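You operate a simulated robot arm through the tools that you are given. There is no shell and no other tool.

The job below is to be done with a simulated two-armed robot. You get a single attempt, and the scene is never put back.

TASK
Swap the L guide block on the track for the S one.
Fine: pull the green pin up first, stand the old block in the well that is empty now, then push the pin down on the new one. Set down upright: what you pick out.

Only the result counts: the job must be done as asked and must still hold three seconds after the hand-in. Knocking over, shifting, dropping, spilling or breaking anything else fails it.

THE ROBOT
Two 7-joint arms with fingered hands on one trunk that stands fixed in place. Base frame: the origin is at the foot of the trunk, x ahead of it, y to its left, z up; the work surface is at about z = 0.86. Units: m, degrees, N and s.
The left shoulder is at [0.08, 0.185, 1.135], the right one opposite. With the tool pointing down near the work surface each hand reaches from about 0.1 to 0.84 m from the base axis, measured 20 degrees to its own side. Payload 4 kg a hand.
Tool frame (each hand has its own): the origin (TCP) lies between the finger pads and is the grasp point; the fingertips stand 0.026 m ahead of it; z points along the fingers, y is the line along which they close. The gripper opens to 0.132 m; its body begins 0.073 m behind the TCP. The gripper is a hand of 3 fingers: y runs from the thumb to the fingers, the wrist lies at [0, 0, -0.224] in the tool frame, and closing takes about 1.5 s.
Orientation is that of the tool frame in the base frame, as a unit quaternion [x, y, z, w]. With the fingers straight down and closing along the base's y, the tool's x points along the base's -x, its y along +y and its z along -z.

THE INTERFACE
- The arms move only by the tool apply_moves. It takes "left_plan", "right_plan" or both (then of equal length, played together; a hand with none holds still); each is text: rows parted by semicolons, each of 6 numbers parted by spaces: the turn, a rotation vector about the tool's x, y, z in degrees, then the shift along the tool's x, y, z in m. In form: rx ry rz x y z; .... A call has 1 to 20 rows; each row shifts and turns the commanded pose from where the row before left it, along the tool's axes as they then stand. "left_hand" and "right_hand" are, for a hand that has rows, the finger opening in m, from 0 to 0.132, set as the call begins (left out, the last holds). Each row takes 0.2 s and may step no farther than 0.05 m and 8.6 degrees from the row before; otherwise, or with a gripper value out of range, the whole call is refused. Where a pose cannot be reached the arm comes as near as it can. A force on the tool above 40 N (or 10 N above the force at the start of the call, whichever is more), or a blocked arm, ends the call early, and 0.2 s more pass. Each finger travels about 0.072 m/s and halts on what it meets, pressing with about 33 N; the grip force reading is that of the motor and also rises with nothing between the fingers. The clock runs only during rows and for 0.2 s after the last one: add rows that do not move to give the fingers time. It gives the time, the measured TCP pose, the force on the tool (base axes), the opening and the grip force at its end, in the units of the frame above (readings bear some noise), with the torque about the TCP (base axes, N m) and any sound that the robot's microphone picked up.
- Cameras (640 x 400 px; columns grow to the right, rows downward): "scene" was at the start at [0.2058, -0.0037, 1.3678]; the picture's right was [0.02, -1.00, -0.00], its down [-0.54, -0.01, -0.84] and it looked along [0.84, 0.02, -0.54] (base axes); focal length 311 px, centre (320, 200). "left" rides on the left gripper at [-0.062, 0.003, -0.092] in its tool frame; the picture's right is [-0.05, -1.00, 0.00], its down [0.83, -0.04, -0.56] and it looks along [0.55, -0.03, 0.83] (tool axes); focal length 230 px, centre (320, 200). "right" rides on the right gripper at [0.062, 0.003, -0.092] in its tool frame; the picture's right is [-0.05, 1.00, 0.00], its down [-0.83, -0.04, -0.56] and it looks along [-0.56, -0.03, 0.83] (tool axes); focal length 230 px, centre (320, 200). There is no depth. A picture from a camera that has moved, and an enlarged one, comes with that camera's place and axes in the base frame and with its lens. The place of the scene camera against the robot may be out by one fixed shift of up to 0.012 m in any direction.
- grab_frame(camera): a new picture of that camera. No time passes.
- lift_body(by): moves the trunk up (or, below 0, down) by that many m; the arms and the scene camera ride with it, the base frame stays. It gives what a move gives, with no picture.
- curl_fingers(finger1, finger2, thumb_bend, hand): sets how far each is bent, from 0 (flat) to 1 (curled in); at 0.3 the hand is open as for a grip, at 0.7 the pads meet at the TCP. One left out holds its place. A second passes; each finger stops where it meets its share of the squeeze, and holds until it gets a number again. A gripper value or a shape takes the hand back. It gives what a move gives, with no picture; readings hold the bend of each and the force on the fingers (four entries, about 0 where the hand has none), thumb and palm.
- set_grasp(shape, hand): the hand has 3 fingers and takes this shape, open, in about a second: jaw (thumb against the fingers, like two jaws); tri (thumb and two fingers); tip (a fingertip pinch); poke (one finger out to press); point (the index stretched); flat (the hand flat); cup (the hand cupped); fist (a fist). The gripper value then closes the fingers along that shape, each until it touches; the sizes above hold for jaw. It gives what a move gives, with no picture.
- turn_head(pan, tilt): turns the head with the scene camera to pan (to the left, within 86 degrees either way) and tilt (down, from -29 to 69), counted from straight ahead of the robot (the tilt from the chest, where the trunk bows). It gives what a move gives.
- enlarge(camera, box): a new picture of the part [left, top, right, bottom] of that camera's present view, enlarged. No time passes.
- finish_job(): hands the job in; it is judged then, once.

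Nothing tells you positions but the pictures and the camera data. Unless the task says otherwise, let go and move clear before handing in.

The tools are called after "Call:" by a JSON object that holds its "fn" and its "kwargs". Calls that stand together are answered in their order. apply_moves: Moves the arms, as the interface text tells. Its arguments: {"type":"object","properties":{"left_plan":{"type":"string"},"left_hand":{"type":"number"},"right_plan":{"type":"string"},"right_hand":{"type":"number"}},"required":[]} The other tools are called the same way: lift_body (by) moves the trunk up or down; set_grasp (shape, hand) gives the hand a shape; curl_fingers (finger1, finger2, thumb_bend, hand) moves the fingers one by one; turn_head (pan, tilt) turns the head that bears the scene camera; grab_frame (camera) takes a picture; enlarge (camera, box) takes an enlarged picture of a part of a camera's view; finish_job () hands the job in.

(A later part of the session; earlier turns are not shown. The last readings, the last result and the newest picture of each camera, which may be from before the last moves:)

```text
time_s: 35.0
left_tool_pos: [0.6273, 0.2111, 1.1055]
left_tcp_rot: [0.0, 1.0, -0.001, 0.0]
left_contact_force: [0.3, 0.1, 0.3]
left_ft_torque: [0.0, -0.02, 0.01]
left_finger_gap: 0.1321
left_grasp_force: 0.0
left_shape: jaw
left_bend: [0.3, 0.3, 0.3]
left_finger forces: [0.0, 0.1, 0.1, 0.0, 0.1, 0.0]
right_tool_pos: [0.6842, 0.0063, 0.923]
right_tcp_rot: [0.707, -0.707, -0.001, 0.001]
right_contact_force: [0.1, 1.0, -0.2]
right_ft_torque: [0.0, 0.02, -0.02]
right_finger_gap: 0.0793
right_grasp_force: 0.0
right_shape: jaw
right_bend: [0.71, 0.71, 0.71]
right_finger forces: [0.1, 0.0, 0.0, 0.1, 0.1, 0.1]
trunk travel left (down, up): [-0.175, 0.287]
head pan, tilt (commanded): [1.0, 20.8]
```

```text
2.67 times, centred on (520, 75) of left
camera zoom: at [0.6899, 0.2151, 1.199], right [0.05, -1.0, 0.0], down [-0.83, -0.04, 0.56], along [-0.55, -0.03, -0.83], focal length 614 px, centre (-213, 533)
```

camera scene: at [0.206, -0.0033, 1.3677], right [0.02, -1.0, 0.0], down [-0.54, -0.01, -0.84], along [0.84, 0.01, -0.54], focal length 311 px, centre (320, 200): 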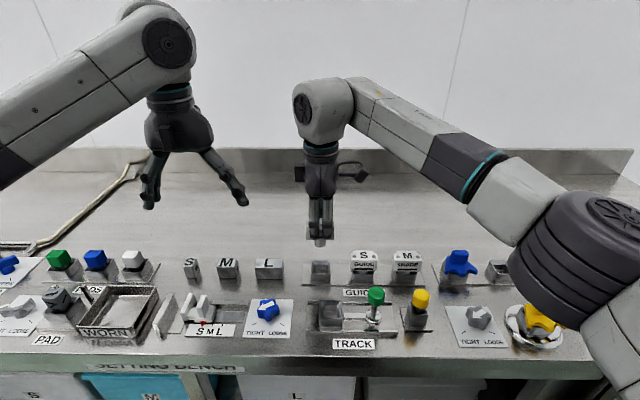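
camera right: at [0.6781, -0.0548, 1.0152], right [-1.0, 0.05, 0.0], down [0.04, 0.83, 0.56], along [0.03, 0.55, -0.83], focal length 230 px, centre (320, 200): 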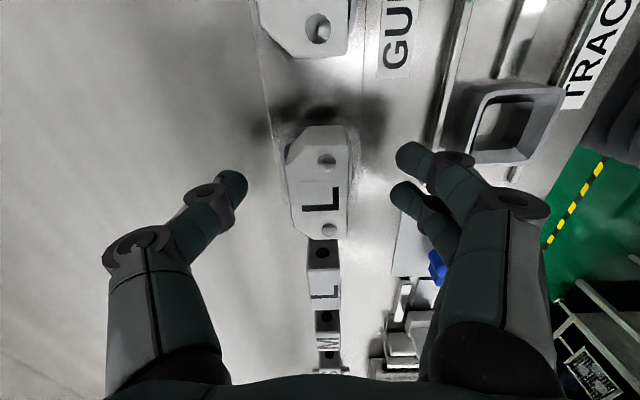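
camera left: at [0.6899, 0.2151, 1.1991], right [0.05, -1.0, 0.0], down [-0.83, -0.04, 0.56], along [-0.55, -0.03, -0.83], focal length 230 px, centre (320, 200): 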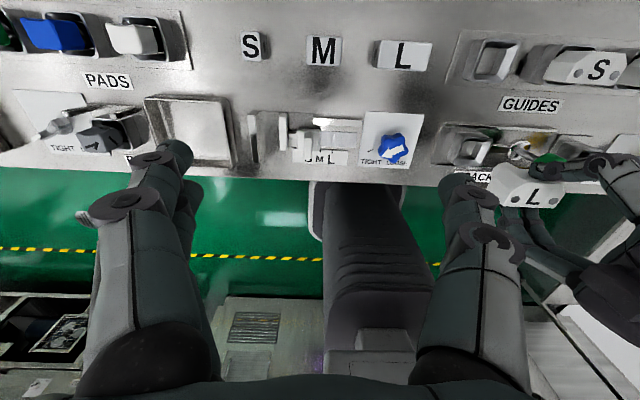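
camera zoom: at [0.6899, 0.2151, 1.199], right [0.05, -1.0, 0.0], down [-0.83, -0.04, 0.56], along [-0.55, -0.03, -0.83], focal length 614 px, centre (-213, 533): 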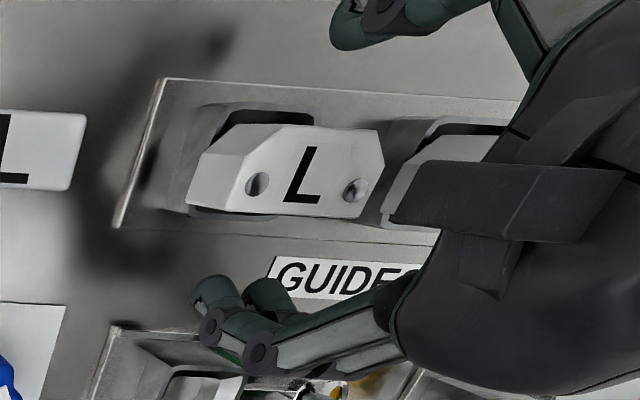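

L stands upright in the rack. I'll rise and move across above S.

Call:
{"fn": "apply_moves", "kwargs": {"right_plan": "0 0 0 0 0 -0.02; 0 0 0 0 0 -0.03; 0 0 0 0 0 -0.035; 0 0 0 0.045 0 0; 0 0 0 0.045 0 0; 0 0 0 0 0 0; 0 0 0 0 0 0"}}

Call:
{"fn": "grab_frame", "kwargs": {"camera": "right"}}

Call:
{"fn": "enlarge", "kwargs": {"camera": "right", "box": [230, 100, 410, 212]}}

Call:
{"fn": "enlarge", "kwargs": {"camera": "left", "box": [400, 0, 640, 150]}}

Call:
{"fn": "enlarge", "kwargs": {"camera": "scene", "box": [280, 210, 470, 350]}}

```text
time_s: 36.6
left_tool_pos: [0.6265, 0.2109, 1.1064]
left_tcp_rot: [0.0, 1.0, 0.0, 0.0]
left_contact_force: [-0.1, 0.1, 0.6]
left_ft_torque: [-0.01, 0.02, -0.04]
left_finger_gap: 0.1322
left_grasp_force: 0.0
left_shape: jaw
left_bend: [0.3, 0.3, 0.3]
left_finger forces: [0.1, 0.0, 0.0, 0.0, 0.0, 0.1]
right_tool_pos: [0.6837, -0.0838, 1.0032]
right_tcp_rot: [-0.707, 0.707, 0.0, 0.0]
right_contact_force: [0.4, -0.4, 0.3]
right_ft_torque: [0.01, -0.03, 0.0]
right_finger_gap: 0.0795
right_grasp_force: 0.0
right_shape: jaw
right_bend: [0.71, 0.71, 0.71]
right_finger forces: [0.0, 0.1, 0.0, 0.0, 0.1, 0.1]
trunk travel left (down, up): [-0.175, 0.287]
head pan, tilt (commanded): [1.0, 20.8]
```

```text
taken
camera right: at [0.6795, -0.1439, 1.0958], right [-1.0, 0.05, 0.0], down [0.04, 0.83, 0.56], along [0.03, 0.55, -0.83], focal length 230 px, centre (320, 200)
```

right: 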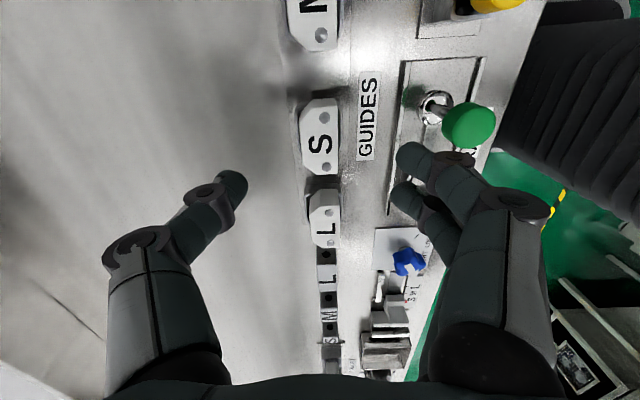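

```text
3.56 times, centred on (320, 156) of right
camera zoom: at [0.6795, -0.1439, 1.0958], right [-1.0, 0.05, 0.0], down [0.04, 0.83, 0.56], along [0.03, 0.55, -0.83], focal length 818 px, centre (320, 356)
```

zoom: 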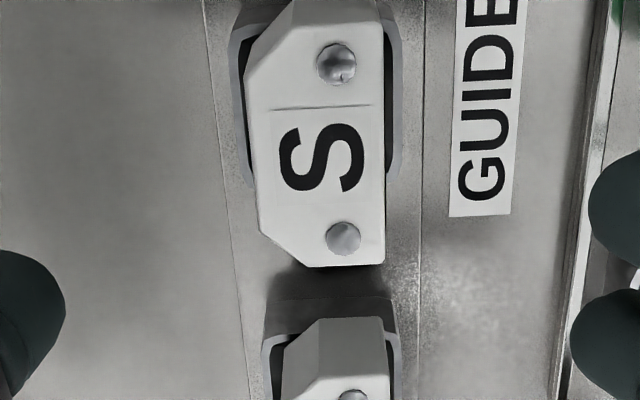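

```text
2.67 times, centred on (520, 75) of left
camera zoom: at [0.6901, 0.2144, 1.199], right [0.05, -1.0, 0.0], down [-0.83, -0.04, 0.56], along [-0.55, -0.03, -0.83], focal length 614 px, centre (-213, 533)
```

zoom: 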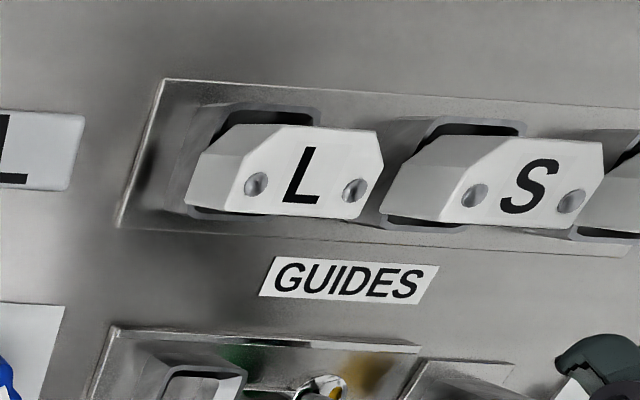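

```text
2.86 times, centred on (375, 280) of scene
camera zoom: at [0.2061, -0.0043, 1.3677], right [0.02, -1.0, 0.0], down [-0.54, -0.01, -0.84], along [0.84, 0.02, -0.54], focal length 888 px, centre (163, -29)
```

zoom: 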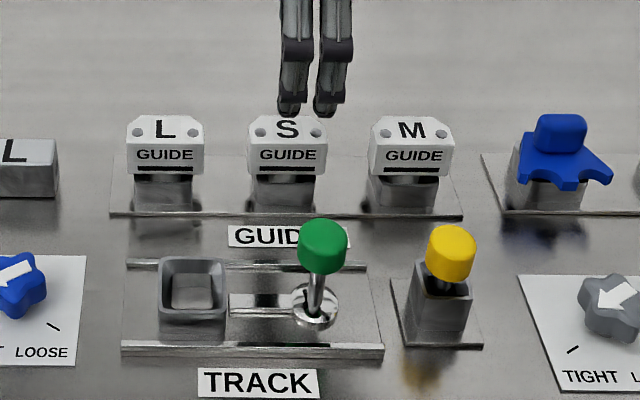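

L sits upright in the left well, level with S and M. S is aligned in x and about 3 mm off in y compared with how I held L. I'll correct that and descend.

Call:
{"fn": "apply_moves", "kwargs": {"right_plan": "0 0 0 -0.003 0 0; 0 0 0 0 0 0.03; 0 0 0 0 0 0.03; 0 0 0 0 0 0.017; 0 0 0 0 0 0; 0 0 0 0 0 0"}}

Call:
{"fn": "grab_frame", "kwargs": {"camera": "right"}}

Call:
{"fn": "enlarge", "kwargs": {"camera": "scene", "box": [280, 210, 470, 350]}}

Call:
{"fn": "enlarge", "kwargs": {"camera": "right", "box": [230, 100, 410, 270]}}

```text
time_s: 38.0
left_tool_pos: [0.628, 0.211, 1.1064]
left_tcp_rot: [0.001, 1.0, 0.0, 0.0]
left_contact_force: [-0.1, 0.1, 0.8]
left_ft_torque: [0.0, -0.01, -0.01]
left_finger_gap: 0.1321
left_grasp_force: 0.0
left_shape: jaw
left_bend: [0.3, 0.3, 0.3]
left_finger forces: [0.0, 0.0, 0.1, 0.0, 0.1, 0.0]
right_tool_pos: [0.683, -0.0797, 0.9291]
right_tcp_rot: [-0.707, 0.707, 0.001, -0.001]
right_contact_force: [0.6, -0.2, 0.9]
right_ft_torque: [0.01, -0.01, 0.0]
right_finger_gap: 0.0794
right_grasp_force: 0.0
right_shape: jaw
right_bend: [0.71, 0.71, 0.71]
right_finger forces: [0.0, 0.0, 0.0, 0.0, 0.0, 0.0]
trunk travel left (down, up): [-0.175, 0.287]
head pan, tilt (commanded): [1.0, 20.8]
```

```text
taken
camera right: at [0.6775, -0.1408, 1.0206], right [-1.0, 0.05, 0.0], down [0.04, 0.83, 0.56], along [0.03, 0.55, -0.83], focal length 230 px, centre (320, 200)
```

right: 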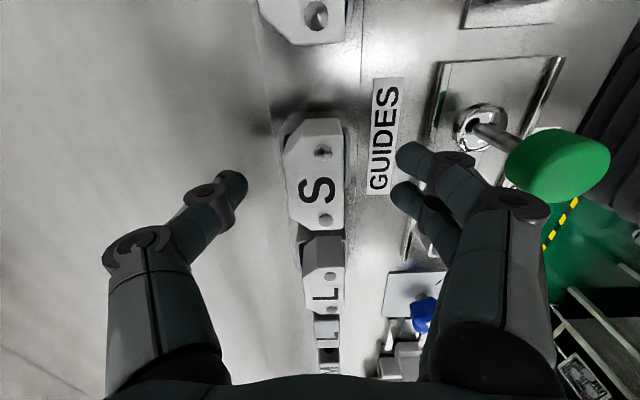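

```text
2.86 times, centred on (375, 280) of scene
camera zoom: at [0.2059, -0.0036, 1.3678], right [0.02, -1.0, 0.0], down [-0.54, -0.01, -0.84], along [0.84, 0.02, -0.54], focal length 888 px, centre (163, -29)
```

zoom: 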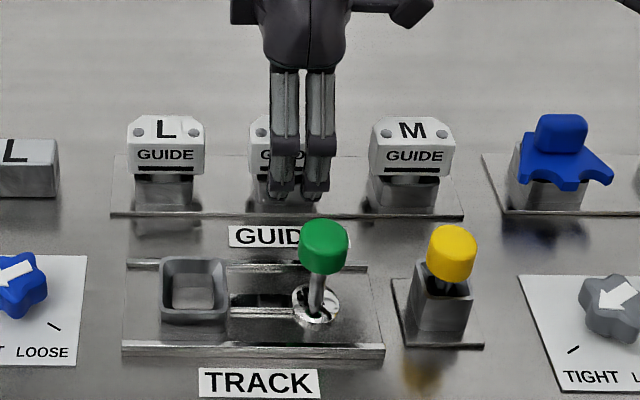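

```text
2.35 times, centred on (320, 185) of right
camera zoom: at [0.6775, -0.1408, 1.0206], right [-1.0, 0.05, 0.0], down [0.04, 0.83, 0.56], along [0.03, 0.55, -0.83], focal length 541 px, centre (320, 235)
```

zoom: 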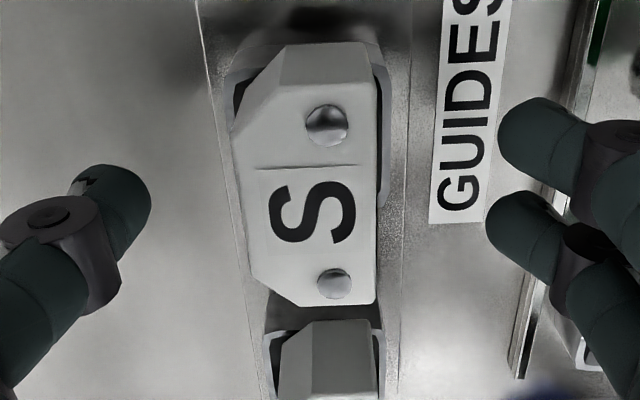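

S is about 2.3 mm beyond the TCP in x and about 2.8 mm different in y from how L was held. I'll correct both, and 3 mm in height, then check again.

Call:
{"fn": "apply_moves", "kwargs": {"right_plan": "0 0 0 0.0025 -0.0023 0; 0 0 0 0 0 0.003; 0 0 0 0 0 0; 0 0 0 0 0 0"}}

Call:
{"fn": "enlarge", "kwargs": {"camera": "right", "box": [230, 100, 410, 270]}}

```text
time_s: 39.0
left_tool_pos: [0.6286, 0.2104, 1.1058]
left_tcp_rot: [0.0, 1.0, 0.0, 0.0]
left_contact_force: [0.4, 0.5, 0.2]
left_ft_torque: [0.01, -0.02, 0.02]
left_finger_gap: 0.1316
left_grasp_force: 0.2
left_shape: jaw
left_bend: [0.3, 0.3, 0.3]
left_finger forces: [0.0, 0.0, 0.0, 0.0, 0.0, 0.0]
right_tool_pos: [0.6854, -0.082, 0.9266]
right_tcp_rot: [-0.707, 0.707, 0.0, -0.001]
right_contact_force: [-1.0, -0.1, 0.1]
right_ft_torque: [0.03, 0.02, 0.04]
right_finger_gap: 0.0795
right_grasp_force: 0.0
right_shape: jaw
right_bend: [0.71, 0.71, 0.71]
right_finger forces: [0.1, 0.1, 0.0, 0.0, 0.0, 0.0]
trunk travel left (down, up): [-0.175, 0.287]
head pan, tilt (commanded): [1.0, 20.8]
```

```text
2.35 times, centred on (320, 185) of right
camera zoom: at [0.6803, -0.1435, 1.0185], right [-1.0, 0.05, 0.0], down [0.04, 0.83, 0.56], along [0.03, 0.55, -0.83], focal length 541 px, centre (320, 235)
```

zoom: 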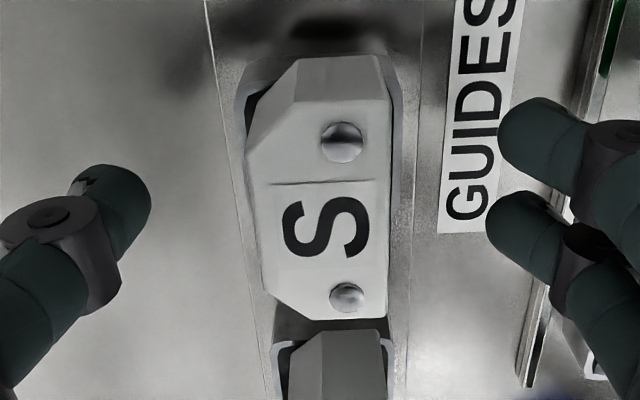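

S is now centred between the thumb and fingers. I'll close on it.

Call:
{"fn": "apply_moves", "kwargs": {"right_plan": "0 0 0 0 0 0; 0 0 0 0 0 0; 0 0 0 0 0 0; 0 0 0 0 0 0; 0 0 0 0 0 0; 0 0 0 0 0 0", "right_hand": 0.0}}

Call:
{"fn": "enlarge", "kwargs": {"camera": "right", "box": [230, 100, 410, 270]}}

Call:
{"fn": "enlarge", "kwargs": {"camera": "scene", "box": [280, 210, 470, 350]}}

```text
time_s: 40.4
left_tool_pos: [0.6286, 0.212, 1.1058]
left_tcp_rot: [-0.001, 1.0, 0.0, 0.001]
left_contact_force: [-0.4, -0.3, -0.1]
left_ft_torque: [-0.01, -0.01, 0.03]
left_finger_gap: 0.1316
left_grasp_force: 0.0
left_shape: jaw
left_bend: [0.3, 0.3, 0.3]
left_finger forces: [0.1, 0.0, 0.0, 0.1, 0.1, 0.0]
right_tool_pos: [0.6857, -0.0828, 0.9261]
right_tcp_rot: [0.707, -0.707, -0.001, 0.0]
right_contact_force: [0.7, 0.0, 0.6]
right_ft_torque: [0.01, 0.02, -0.02]
right_finger_gap: 0.0239
right_grasp_force: 33.2
right_shape: jaw
right_bend: [0.73, 0.73, 0.7]
right_finger forces: [14.9, 15.0, 0.0, 0.0, 29.8, 0.1]
trunk travel left (down, up): [-0.175, 0.287]
head pan, tilt (commanded): [1.0, 20.8]
```

```text
2.35 times, centred on (320, 185) of right
camera zoom: at [0.6803, -0.1436, 1.0184], right [-1.0, 0.05, 0.0], down [0.04, 0.83, 0.56], along [0.03, 0.55, -0.83], focal length 541 px, centre (320, 235)
```

zoom: 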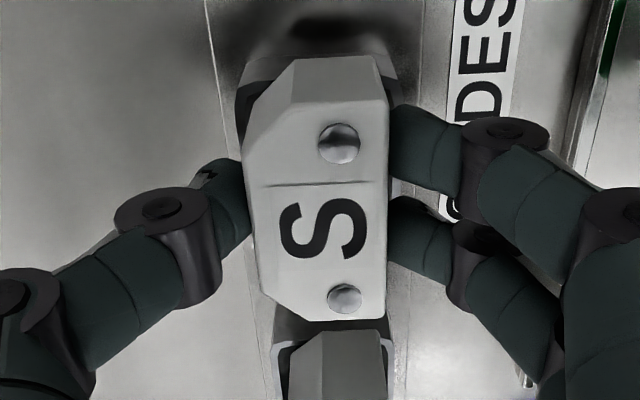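

```text
2.86 times, centred on (375, 280) of scene
camera zoom: at [0.206, -0.0036, 1.3677], right [0.02, -1.0, 0.0], down [-0.54, -0.01, -0.84], along [0.84, 0.02, -0.54], focal length 888 px, centre (163, -29)
```

zoom: 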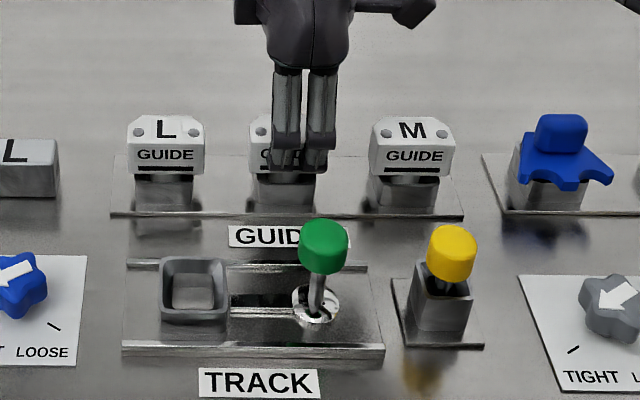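

S is gripped firmly and evenly. I'll lift it straight up, slowly at first.

Call:
{"fn": "apply_moves", "kwargs": {"right_plan": "0 0 0 0 0 -0.003; 0 0 0 0 0 -0.003; 0 0 0 0 0 -0.004; 0 0 0 0 0 -0.006; 0 0 0 0 0 -0.008; 0 0 0 0 0 -0.01; 0 0 0 0 0 -0.012; 0 0 0 0 0 -0.012; 0 0 0 0 0 -0.012; 0 0 0 0 0 -0.01; 0 0 0 0 0 0; 0 0 0 0 0 0"}}

Call:
{"fn": "grab_frame", "kwargs": {"camera": "right"}}

Call:
{"fn": "enlarge", "kwargs": {"camera": "right", "box": [256, 80, 384, 160]}}

Call:
{"fn": "enlarge", "kwargs": {"camera": "scene", "box": [280, 210, 470, 350]}}

```text
time_s: 43.0
left_tool_pos: [0.6274, 0.2112, 1.1046]
left_tcp_rot: [0.0, 1.0, 0.0, 0.001]
left_contact_force: [0.7, 0.1, -0.4]
left_ft_torque: [0.01, 0.0, -0.03]
left_finger_gap: 0.1322
left_grasp_force: 0.1
left_shape: jaw
left_bend: [0.3, 0.3, 0.3]
left_finger forces: [0.0, 0.0, 0.0, 0.0, 0.1, 0.1]
right_tool_pos: [0.6847, -0.0851, 1.0088]
right_tcp_rot: [0.707, -0.707, 0.001, 0.0]
right_contact_force: [0.9, 0.8, -0.3]
right_ft_torque: [0.0, 0.0, 0.02]
right_finger_gap: 0.0241
right_grasp_force: 33.0
right_shape: jaw
right_bend: [0.73, 0.73, 0.7]
right_finger forces: [14.9, 15.0, 0.0, 0.1, 29.9, 0.1]
trunk travel left (down, up): [-0.175, 0.287]
head pan, tilt (commanded): [1.0, 20.8]
```

```text
taken
camera right: at [0.6801, -0.1452, 1.1], right [-1.0, 0.05, 0.0], down [0.04, 0.83, 0.56], along [0.03, 0.55, -0.83], focal length 230 px, centre (320, 200)
```

right: 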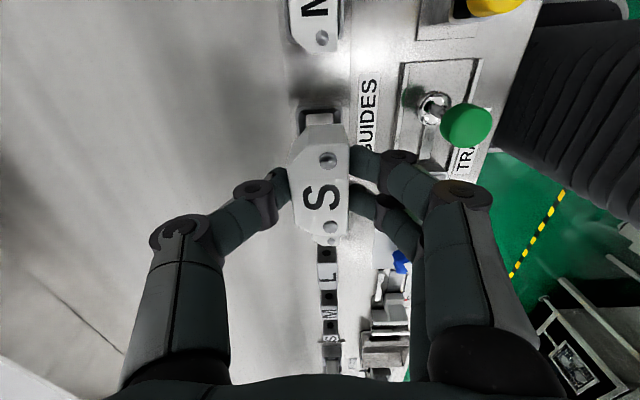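

```text
5.00 times, centred on (320, 120) of right
camera zoom: at [0.6801, -0.1452, 1.1], right [-1.0, 0.05, 0.0], down [0.04, 0.83, 0.56], along [0.03, 0.55, -0.83], focal length 1150 px, centre (320, 600)
```

zoom: 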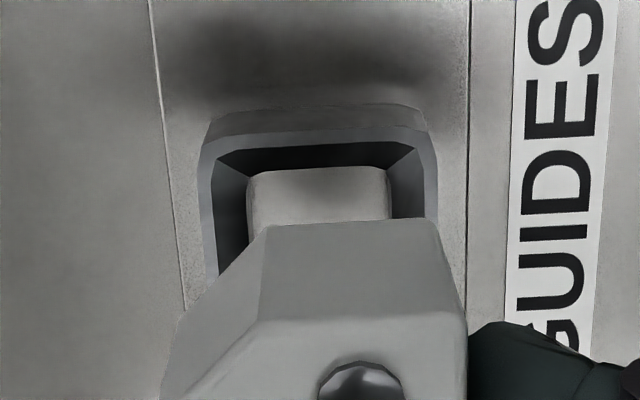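

```text
2.86 times, centred on (375, 280) of scene
camera zoom: at [0.206, -0.0036, 1.3677], right [0.02, -1.0, 0.0], down [-0.54, -0.01, -0.84], along [0.84, 0.02, -0.54], focal length 888 px, centre (163, -29)
```

zoom: 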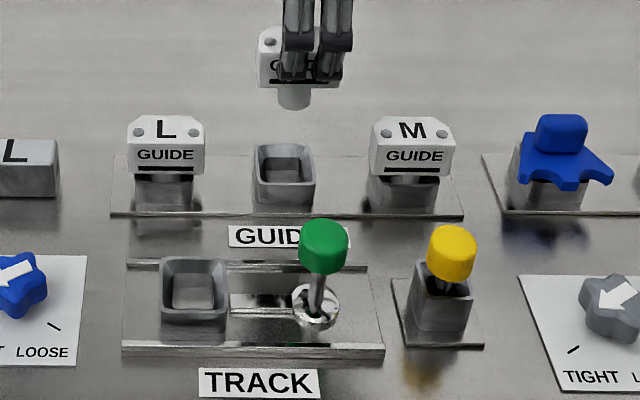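

S is out and hangs upright. Adding up the commanded moves, the track well lies at (-0.109, +0.071) from here. I'll go there along a straight, high path that clears the raised knob.

Call:
{"fn": "apply_moves", "kwargs": {"right_plan": "0 0 0 0 0 -0.005; 0 0 0 -0.0178 0.0273 0; 0 0 0 -0.0178 0.0273 0; 0 0 0 -0.0178 0.0274 0; 0 0 0 -0.0177 0.0274 0; 0 0 0 0 0 0; 0 0 0 0 0 0; 0 0 0 0 0 0"}}

Call:
{"fn": "grab_frame", "kwargs": {"camera": "right"}}

Call:
{"fn": "enlarge", "kwargs": {"camera": "right", "box": [256, 80, 384, 160]}}

Call:
{"fn": "enlarge", "kwargs": {"camera": "scene", "box": [280, 210, 470, 350]}}

Call:
{"fn": "enlarge", "kwargs": {"camera": "left", "box": [420, 60, 580, 200]}}

```text
time_s: 44.8
left_tool_pos: [0.626, 0.2106, 1.1055]
left_tcp_rot: [0.0, 1.0, 0.0, 0.0]
left_contact_force: [-0.9, 0.4, -0.1]
left_ft_torque: [0.0, -0.01, 0.0]
left_finger_gap: 0.1316
left_grasp_force: 0.0
left_shape: jaw
left_bend: [0.3, 0.3, 0.3]
left_finger forces: [0.0, 0.0, 0.0, 0.0, 0.1, 0.0]
right_tool_pos: [0.575, -0.0128, 1.0132]
right_tcp_rot: [-0.707, 0.708, 0.001, 0.0]
right_contact_force: [0.0, -0.1, -0.7]
right_ft_torque: [0.01, -0.02, 0.01]
right_finger_gap: 0.0242
right_grasp_force: 32.5
right_shape: jaw
right_bend: [0.73, 0.73, 0.7]
right_finger forces: [15.0, 14.9, 0.0, 0.0, 29.8, 0.0]
trunk travel left (down, up): [-0.175, 0.287]
head pan, tilt (commanded): [1.0, 20.8]
```

```text
taken
camera right: at [0.5701, -0.0738, 1.1041], right [-1.0, 0.05, 0.0], down [0.04, 0.83, 0.56], along [0.03, 0.55, -0.83], focal length 230 px, centre (320, 200)
```

right: 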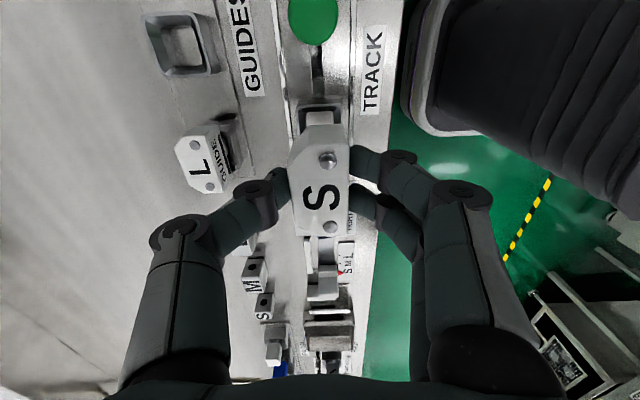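

```text
5.00 times, centred on (320, 120) of right
camera zoom: at [0.5701, -0.0738, 1.1041], right [-1.0, 0.05, 0.0], down [0.04, 0.83, 0.56], along [0.03, 0.55, -0.83], focal length 1150 px, centre (320, 600)
```

zoom: 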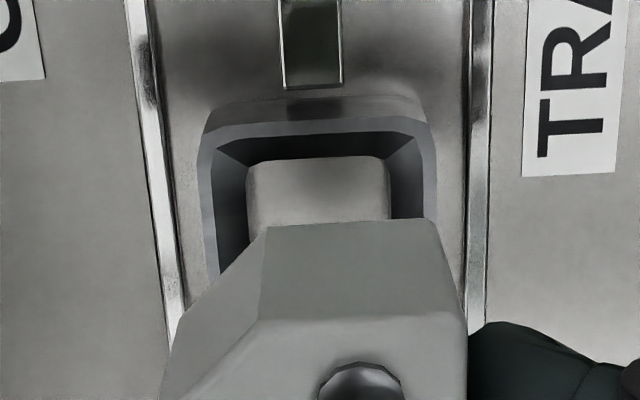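

```text
2.86 times, centred on (375, 280) of scene
camera zoom: at [0.206, -0.0036, 1.3677], right [0.02, -1.0, 0.0], down [-0.54, -0.01, -0.84], along [0.84, 0.02, -0.54], focal length 888 px, centre (163, -29)
```

zoom: 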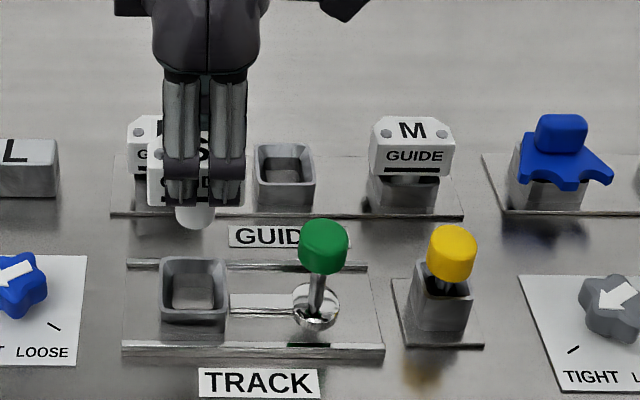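

```text
2.86 times, centred on (500, 130) of left
camera zoom: at [0.69, 0.215, 1.199], right [0.05, -1.0, 0.0], down [-0.83, -0.04, 0.56], along [-0.55, -0.03, -0.83], focal length 657 px, centre (-194, 400)
```

zoom: 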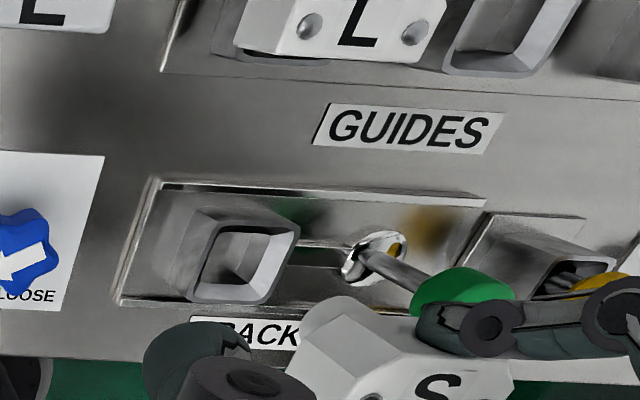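

The track well is within 1 mm of the reference under the block. I'll descend to just above the rim and check.

Call:
{"fn": "apply_moves", "kwargs": {"right_plan": "0 0 0 0.0005 0 0.015; 0 0 0 0 0 0.015; 0 0 0 0 0 0.015; 0 0 0 0 0 0.012; 0 0 0 0 0 0; 0 0 0 0 0 0"}}

Call:
{"fn": "enlarge", "kwargs": {"camera": "right", "box": [256, 80, 384, 160]}}

Call:
{"fn": "enlarge", "kwargs": {"camera": "scene", "box": [280, 230, 420, 340]}}

Call:
{"fn": "enlarge", "kwargs": {"camera": "left", "box": [420, 60, 580, 200]}}

```text
time_s: 46.2
left_tool_pos: [0.6274, 0.2111, 1.1052]
left_tcp_rot: [0.0, 1.0, 0.0, 0.0]
left_contact_force: [0.2, -0.6, 0.3]
left_ft_torque: [0.01, 0.0, -0.02]
left_finger_gap: 0.132
left_grasp_force: 0.3
left_shape: jaw
left_bend: [0.3, 0.3, 0.3]
left_finger forces: [0.1, 0.0, 0.0, 0.1, 0.0, 0.0]
right_tool_pos: [0.5768, -0.013, 0.9559]
right_tcp_rot: [-0.706, 0.708, 0.001, 0.0]
right_contact_force: [-0.1, -1.1, -0.5]
right_ft_torque: [0.02, 0.02, -0.01]
right_finger_gap: 0.024
right_grasp_force: 33.0
right_shape: jaw
right_bend: [0.73, 0.73, 0.7]
right_finger forces: [14.9, 14.9, 0.1, 0.0, 29.8, 0.1]
trunk travel left (down, up): [-0.175, 0.287]
head pan, tilt (commanded): [1.0, 20.8]
```

```text
5.00 times, centred on (320, 120) of right
camera zoom: at [0.5719, -0.074, 1.0481], right [-1.0, 0.05, 0.0], down [0.04, 0.83, 0.56], along [0.03, 0.55, -0.83], focal length 1150 px, centre (320, 600)
```

zoom: 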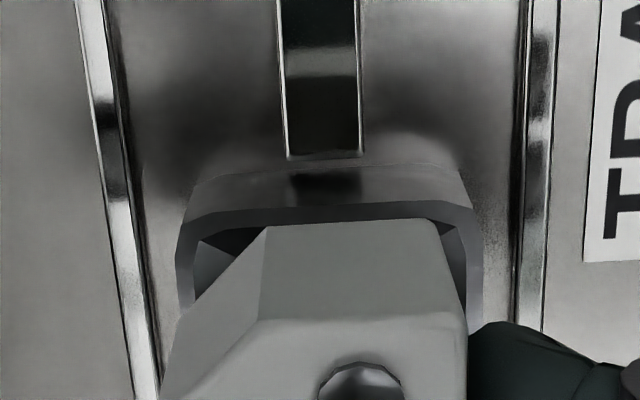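

```text
3.64 times, centred on (350, 285) of scene
camera zoom: at [0.206, -0.0036, 1.3677], right [0.02, -1.0, 0.0], down [-0.54, -0.01, -0.84], along [0.84, 0.02, -0.54], focal length 1131 px, centre (211, -109)
```

zoom: 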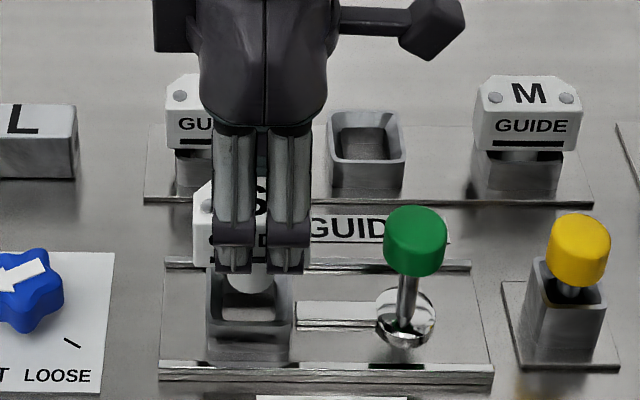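

```text
2.86 times, centred on (500, 130) of left
camera zoom: at [0.69, 0.215, 1.199], right [0.05, -1.0, 0.0], down [-0.83, -0.04, 0.56], along [-0.55, -0.03, -0.83], focal length 657 px, centre (-194, 400)
```

zoom: 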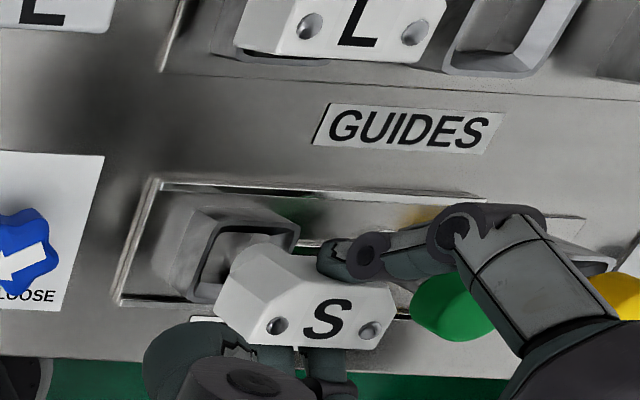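

The block is about 1.5 mm too far in +x over the funnel. I'll correct that while lowering slowly into the well.

Call:
{"fn": "apply_moves", "kwargs": {"right_plan": "0 0 0 0.0005 0.0013 0; 0 0 0 0 0 0.003; 0 0 0 0 0 0.003; 0 0 0 0 0 0.003; 0 0 0 0 0 0; 0 0 0 0 0 0"}}

Call:
{"fn": "enlarge", "kwargs": {"camera": "right", "box": [256, 80, 384, 160]}}

Call:
{"fn": "enlarge", "kwargs": {"camera": "scene", "box": [280, 230, 420, 340]}}

```text
time_s: 47.6
left_tool_pos: [0.6287, 0.2106, 1.1051]
left_tcp_rot: [-0.001, 1.0, 0.0, 0.0]
left_contact_force: [0.5, -0.4, 0.3]
left_ft_torque: [0.01, 0.01, -0.02]
left_finger_gap: 0.132
left_grasp_force: 0.1
left_shape: jaw
left_bend: [0.3, 0.3, 0.3]
left_finger forces: [0.0, 0.0, 0.0, 0.0, 0.0, 0.0]
right_tool_pos: [0.5755, -0.013, 0.948]
right_tcp_rot: [0.707, -0.707, -0.001, 0.001]
right_contact_force: [1.0, 0.1, -0.9]
right_ft_torque: [0.0, 0.03, 0.01]
right_finger_gap: 0.024
right_grasp_force: 33.0
right_shape: jaw
right_bend: [0.73, 0.73, 0.7]
right_finger forces: [14.9, 14.9, 0.0, 0.0, 29.8, 0.1]
trunk travel left (down, up): [-0.175, 0.287]
head pan, tilt (commanded): [1.0, 20.8]
```

```text
5.00 times, centred on (320, 120) of right
camera zoom: at [0.5709, -0.0734, 1.0391], right [-1.0, 0.05, 0.0], down [0.04, 0.83, 0.56], along [0.03, 0.55, -0.83], focal length 1150 px, centre (320, 600)
```

zoom: 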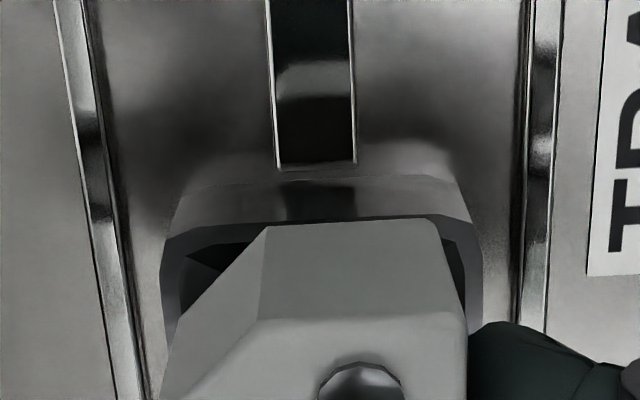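

```text
3.64 times, centred on (350, 285) of scene
camera zoom: at [0.2059, -0.0036, 1.3677], right [0.02, -1.0, 0.0], down [-0.54, -0.01, -0.84], along [0.84, 0.02, -0.54], focal length 1131 px, centre (211, -109)
```

zoom: 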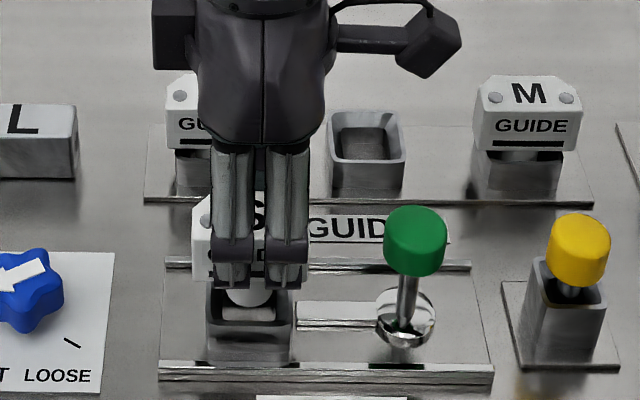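

It is aligned within 1 mm. I'll keep lowering.

Call:
{"fn": "apply_moves", "kwargs": {"right_plan": "0 0 0 0 0 0.003; 0 0 0 0 0 0.003; 0 0 0 0 0 0.003; 0 0 0 0 0 0.003; 0 0 0 0 0 0.003; 0 0 0 0 0 0; 0 0 0 0 0 0"}}

Call:
{"fn": "enlarge", "kwargs": {"camera": "scene", "box": [280, 230, 420, 340]}}

Call:
{"fn": "enlarge", "kwargs": {"camera": "left", "box": [420, 60, 580, 200]}}

```text
time_s: 49.2
left_tool_pos: [0.6282, 0.2099, 1.1054]
left_tcp_rot: [0.0, 1.0, 0.0, 0.0]
left_contact_force: [-0.4, 0.6, 0.0]
left_ft_torque: [0.04, -0.03, 0.01]
left_finger_gap: 0.1319
left_grasp_force: 0.0
left_shape: jaw
left_bend: [0.3, 0.3, 0.3]
left_finger forces: [0.0, 0.0, 0.0, 0.1, 0.1, 0.1]
right_tool_pos: [0.5759, -0.0133, 0.932]
right_tcp_rot: [-0.707, 0.707, 0.001, -0.001]
right_contact_force: [0.2, -0.4, -0.6]
right_ft_torque: [-0.01, -0.02, 0.02]
right_finger_gap: 0.024
right_grasp_force: 33.2
right_shape: jaw
right_bend: [0.73, 0.73, 0.7]
right_finger forces: [14.9, 14.8, 0.0, 0.0, 29.8, 0.1]
trunk travel left (down, up): [-0.175, 0.287]
head pan, tilt (commanded): [1.0, 20.8]
```

```text
3.64 times, centred on (350, 285) of scene
camera zoom: at [0.206, -0.0036, 1.3677], right [0.02, -1.0, 0.0], down [-0.54, -0.01, -0.84], along [0.84, 0.02, -0.54], focal length 1131 px, centre (211, -109)
```

zoom: 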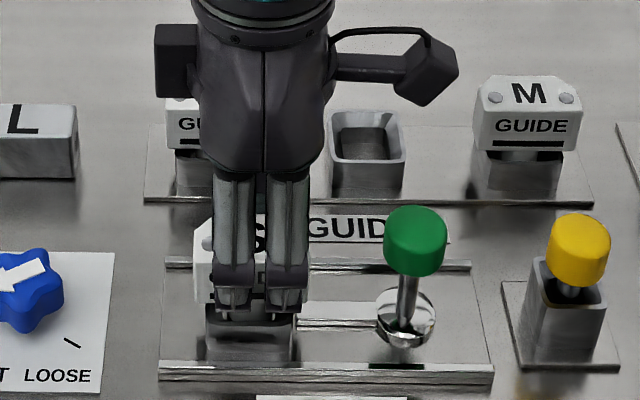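

```text
2.86 times, centred on (500, 130) of left
camera zoom: at [0.69, 0.215, 1.199], right [0.05, -1.0, 0.0], down [-0.83, -0.04, 0.56], along [-0.55, -0.03, -0.83], focal length 657 px, centre (-194, 400)
```

zoom: 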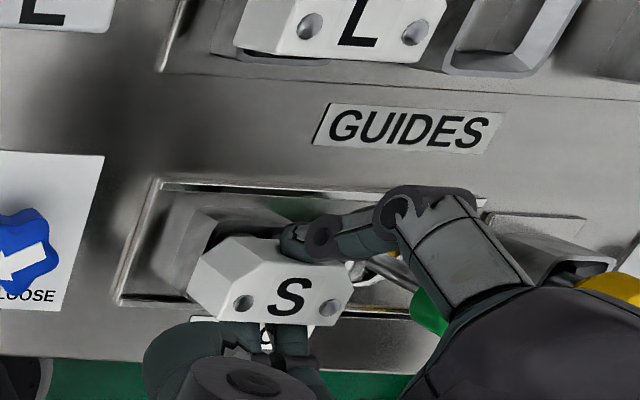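

The post is inside the well with no load. I'll lower in small steps until it seats.

Call:
{"fn": "apply_moves", "kwargs": {"right_plan": "0 0 0 0 0 0.002; 0 0 0 0 0 0.002; 0 0 0 0 0 0; 0 0 0 0 0 0"}}

Call:
{"fn": "enlarge", "kwargs": {"camera": "left", "box": [420, 60, 580, 200]}}

```text
time_s: 50.2
left_tool_pos: [0.6278, 0.2105, 1.105]
left_tcp_rot: [0.001, 1.0, 0.0, 0.0]
left_contact_force: [0.1, 0.4, -0.2]
left_ft_torque: [-0.01, -0.03, 0.02]
left_finger_gap: 0.1321
left_grasp_force: 0.2
left_shape: jaw
left_bend: [0.3, 0.3, 0.3]
left_finger forces: [0.0, 0.0, 0.0, 0.1, 0.1, 0.1]
right_tool_pos: [0.5753, -0.0136, 0.9286]
right_tcp_rot: [-0.707, 0.708, 0.0, 0.0]
right_contact_force: [1.4, 0.2, 2.9]
right_ft_torque: [0.0, -0.02, 0.0]
right_finger_gap: 0.0243
right_grasp_force: 33.0
right_shape: jaw
right_bend: [0.73, 0.73, 0.7]
right_finger forces: [15.0, 15.1, 0.0, 0.0, 30.9, 0.0]
trunk travel left (down, up): [-0.175, 0.287]
head pan, tilt (commanded): [1.0, 20.8]
```

```text
2.86 times, centred on (500, 130) of left
camera zoom: at [0.6897, 0.215, 1.1993], right [0.05, -1.0, 0.0], down [-0.83, -0.04, 0.56], along [-0.55, -0.03, -0.83], focal length 657 px, centre (-194, 400)
```

zoom: 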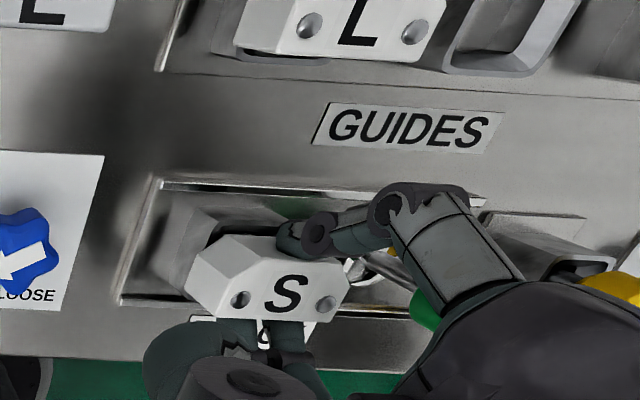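

The force is about 2.9 N, and S's head is within a couple of pixels of where L's was when seated. I'll press a little more to confirm it is fully down.

Call:
{"fn": "apply_moves", "kwargs": {"right_plan": "0 0 0 0 0 0.001; 0 0 0 0 0 0; 0 0 0 0 0 0"}}

Call:
{"fn": "enlarge", "kwargs": {"camera": "left", "box": [420, 60, 580, 200]}}

Call:
{"fn": "enlarge", "kwargs": {"camera": "scene", "box": [280, 230, 420, 340]}}

```text
time_s: 51.0
left_tool_pos: [0.6276, 0.2109, 1.1067]
left_tcp_rot: [-0.001, 1.0, 0.001, -0.001]
left_contact_force: [0.7, -0.5, 0.3]
left_ft_torque: [0.04, 0.03, 0.0]
left_finger_gap: 0.1321
left_grasp_force: 0.0
left_shape: jaw
left_bend: [0.3, 0.3, 0.3]
left_finger forces: [0.0, 0.1, 0.0, 0.0, 0.0, 0.0]
right_tool_pos: [0.5748, -0.0135, 0.9278]
right_tcp_rot: [-0.707, 0.707, 0.0, 0.0]
right_contact_force: [2.9, -1.4, 10.2]
right_ft_torque: [-0.02, -0.1, 0.01]
right_finger_gap: 0.0244
right_grasp_force: 33.2
right_shape: jaw
right_bend: [0.73, 0.73, 0.7]
right_finger forces: [15.2, 15.3, 0.0, 0.0, 33.4, 0.0]
trunk travel left (down, up): [-0.175, 0.287]
head pan, tilt (commanded): [1.0, 20.8]
```

```text
2.86 times, centred on (500, 130) of left
camera zoom: at [0.6894, 0.2148, 1.1995], right [0.05, -1.0, 0.0], down [-0.83, -0.04, 0.55], along [-0.55, -0.03, -0.83], focal length 657 px, centre (-194, 400)
```

zoom: 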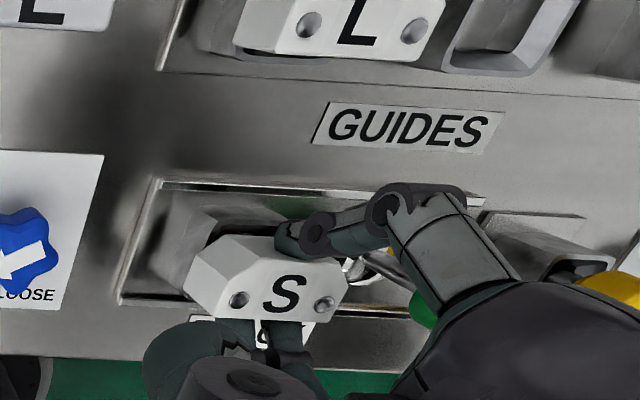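

```text
3.64 times, centred on (350, 285) of scene
camera zoom: at [0.2053, -0.0038, 1.3679], right [0.02, -1.0, 0.0], down [-0.54, -0.01, -0.84], along [0.84, 0.02, -0.54], focal length 1131 px, centre (211, -109)
```

zoom: 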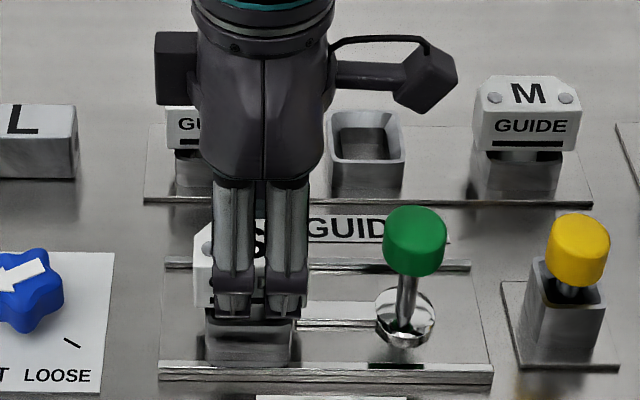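

The force rises to 10 N for 1 mm of travel, and S's rivets match L's old seated position, so it is fully seated. I'll relax, open the fingers and rise to check.

Call:
{"fn": "apply_moves", "kwargs": {"right_plan": "0 0 0 0 0 -0.0015; 0 0 0 0 0 0; 0 0 0 0 0 0"}}

Call:
{"fn": "apply_moves", "kwargs": {"right_plan": "0 0 0 0 0 0; 0 0 0 0 0 0; 0 0 0 0 0 0; 0 0 0 0 0 0; 0 0 0 0 0 0", "right_hand": 0.08}}

Call:
{"fn": "apply_moves", "kwargs": {"right_plan": "0 0 0 0 0 -0.02; 0 0 0 0 0 -0.03; 0 0 0 0 0 -0.035; 0 0 0 0 0 0; 0 0 0 0 0 0"}}

Call:
{"fn": "grab_frame", "kwargs": {"camera": "right"}}

Call:
{"fn": "enlarge", "kwargs": {"camera": "scene", "box": [280, 210, 470, 350]}}

Call:
{"fn": "enlarge", "kwargs": {"camera": "left", "box": [420, 20, 640, 200]}}

Call:
{"fn": "enlarge", "kwargs": {"camera": "right", "box": [230, 100, 410, 212]}}

```text
time_s: 51.8
left_tool_pos: [0.627, 0.2109, 1.1059]
left_tcp_rot: [0.0, 1.0, 0.001, 0.0]
left_contact_force: [-0.3, 0.8, 0.4]
left_ft_torque: [0.0, -0.05, -0.02]
left_finger_gap: 0.1318
left_grasp_force: 0.1
left_shape: jaw
left_bend: [0.3, 0.3, 0.3]
left_finger forces: [0.0, 0.0, 0.0, 0.1, 0.0, 0.0]
right_tool_pos: [0.5743, -0.0131, 0.9293]
right_tcp_rot: [-0.707, 0.708, 0.001, 0.0]
right_contact_force: [-0.4, 0.0, 4.0]
right_ft_torque: [0.0, 0.04, 0.0]
right_finger_gap: 0.0243
right_grasp_force: 32.5
right_shape: jaw
right_bend: [0.73, 0.73, 0.7]
right_finger forces: [15.7, 15.7, 0.0, 0.0, 31.8, 0.1]
trunk travel left (down, up): [-0.175, 0.287]
head pan, tilt (commanded): [1.0, 20.8]
```

```text
time_s: 53.0
left_tool_pos: [0.6275, 0.2117, 1.1064]
left_tcp_rot: [0.0, 1.0, 0.001, 0.0]
left_contact_force: [-0.1, 0.3, 0.1]
left_ft_torque: [0.04, -0.01, 0.0]
left_finger_gap: 0.1318
left_grasp_force: 0.1
left_shape: jaw
left_bend: [0.3, 0.3, 0.3]
left_finger forces: [0.0, 0.1, 0.1, 0.0, 0.0, 0.1]
right_tool_pos: [0.5753, -0.0138, 0.928]
right_tcp_rot: [0.707, -0.707, 0.0, 0.0]
right_contact_force: [0.1, 1.3, 0.1]
right_ft_torque: [-0.02, -0.01, 0.03]
right_finger_gap: 0.0795
right_grasp_force: 0.0
right_shape: jaw
right_bend: [0.71, 0.71, 0.71]
right_finger forces: [0.0, 0.1, 0.0, 0.1, 0.0, 0.0]
trunk travel left (down, up): [-0.175, 0.287]
head pan, tilt (commanded): [1.0, 20.8]
```

```text
time_s: 54.2
left_tool_pos: [0.6287, 0.2117, 1.1065]
left_tcp_rot: [0.0, 1.0, 0.0, 0.0]
left_contact_force: [0.5, -0.6, 0.0]
left_ft_torque: [0.01, 0.0, -0.01]
left_finger_gap: 0.1321
left_grasp_force: 0.0
left_shape: jaw
left_bend: [0.3, 0.3, 0.3]
left_finger forces: [0.0, 0.0, 0.1, 0.1, 0.0, 0.0]
right_tool_pos: [0.5746, -0.0109, 1.0119]
right_tcp_rot: [-0.706, 0.708, 0.0, 0.0]
right_contact_force: [-0.8, -0.2, -0.5]
right_ft_torque: [0.01, -0.03, 0.0]
right_finger_gap: 0.0798
right_grasp_force: 0.1
right_shape: jaw
right_bend: [0.71, 0.71, 0.71]
right_finger forces: [0.1, 0.0, 0.0, 0.0, 0.0, 0.0]
trunk travel left (down, up): [-0.175, 0.287]
head pan, tilt (commanded): [1.0, 20.8]
```

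```text
taken
camera right: at [0.5698, -0.0712, 1.1034], right [-1.0, 0.05, 0.0], down [0.04, 0.83, 0.56], along [0.03, 0.55, -0.83], focal length 230 px, centre (320, 200)
```

right: 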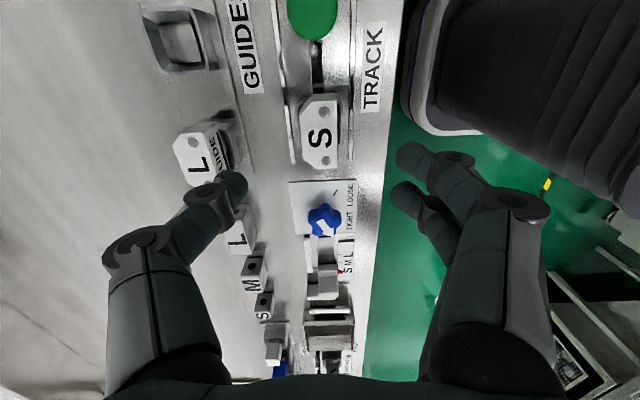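

```text
2.86 times, centred on (375, 280) of scene
camera zoom: at [0.2058, -0.0035, 1.3677], right [0.02, -1.0, 0.0], down [-0.54, -0.01, -0.84], along [0.84, 0.02, -0.54], focal length 888 px, centre (163, -29)
```

zoom: 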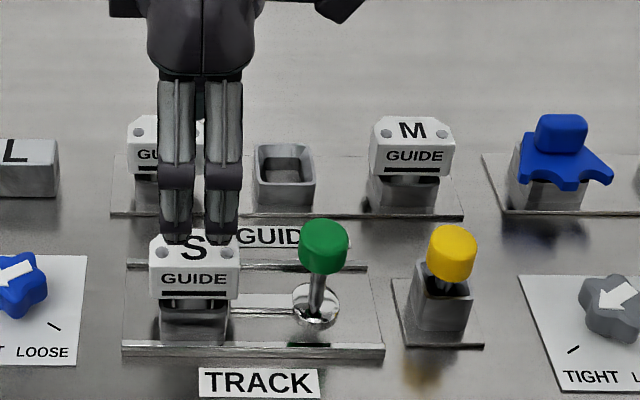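

```text
2.22 times, centred on (530, 110) of left
camera zoom: at [0.6898, 0.2151, 1.199], right [0.05, -1.0, 0.0], down [-0.83, -0.04, 0.56], along [-0.55, -0.03, -0.83], focal length 511 px, centre (-147, 400)
```

zoom: 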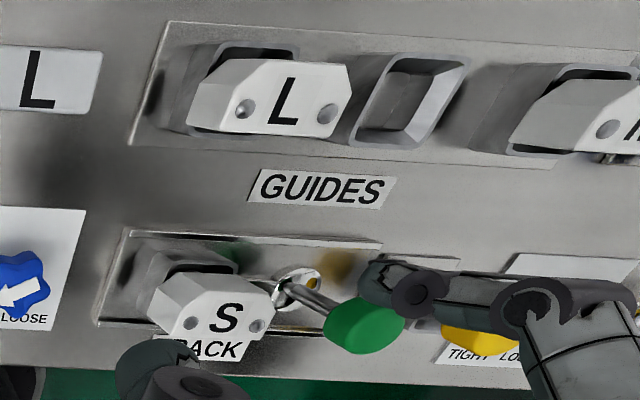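

```text
3.56 times, centred on (320, 156) of right
camera zoom: at [0.5698, -0.0712, 1.1034], right [-1.0, 0.05, 0.0], down [0.04, 0.83, 0.56], along [0.03, 0.55, -0.83], focal length 818 px, centre (320, 356)
```

zoom: 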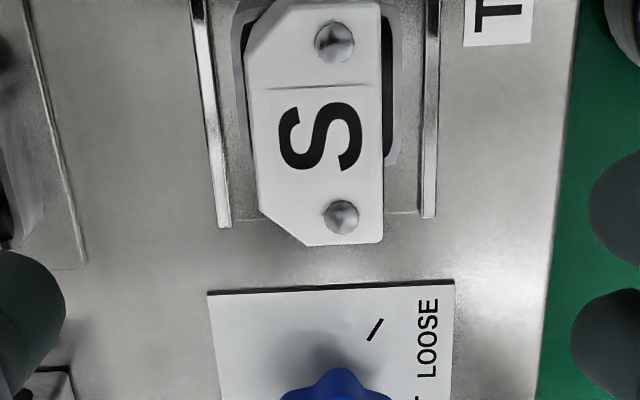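

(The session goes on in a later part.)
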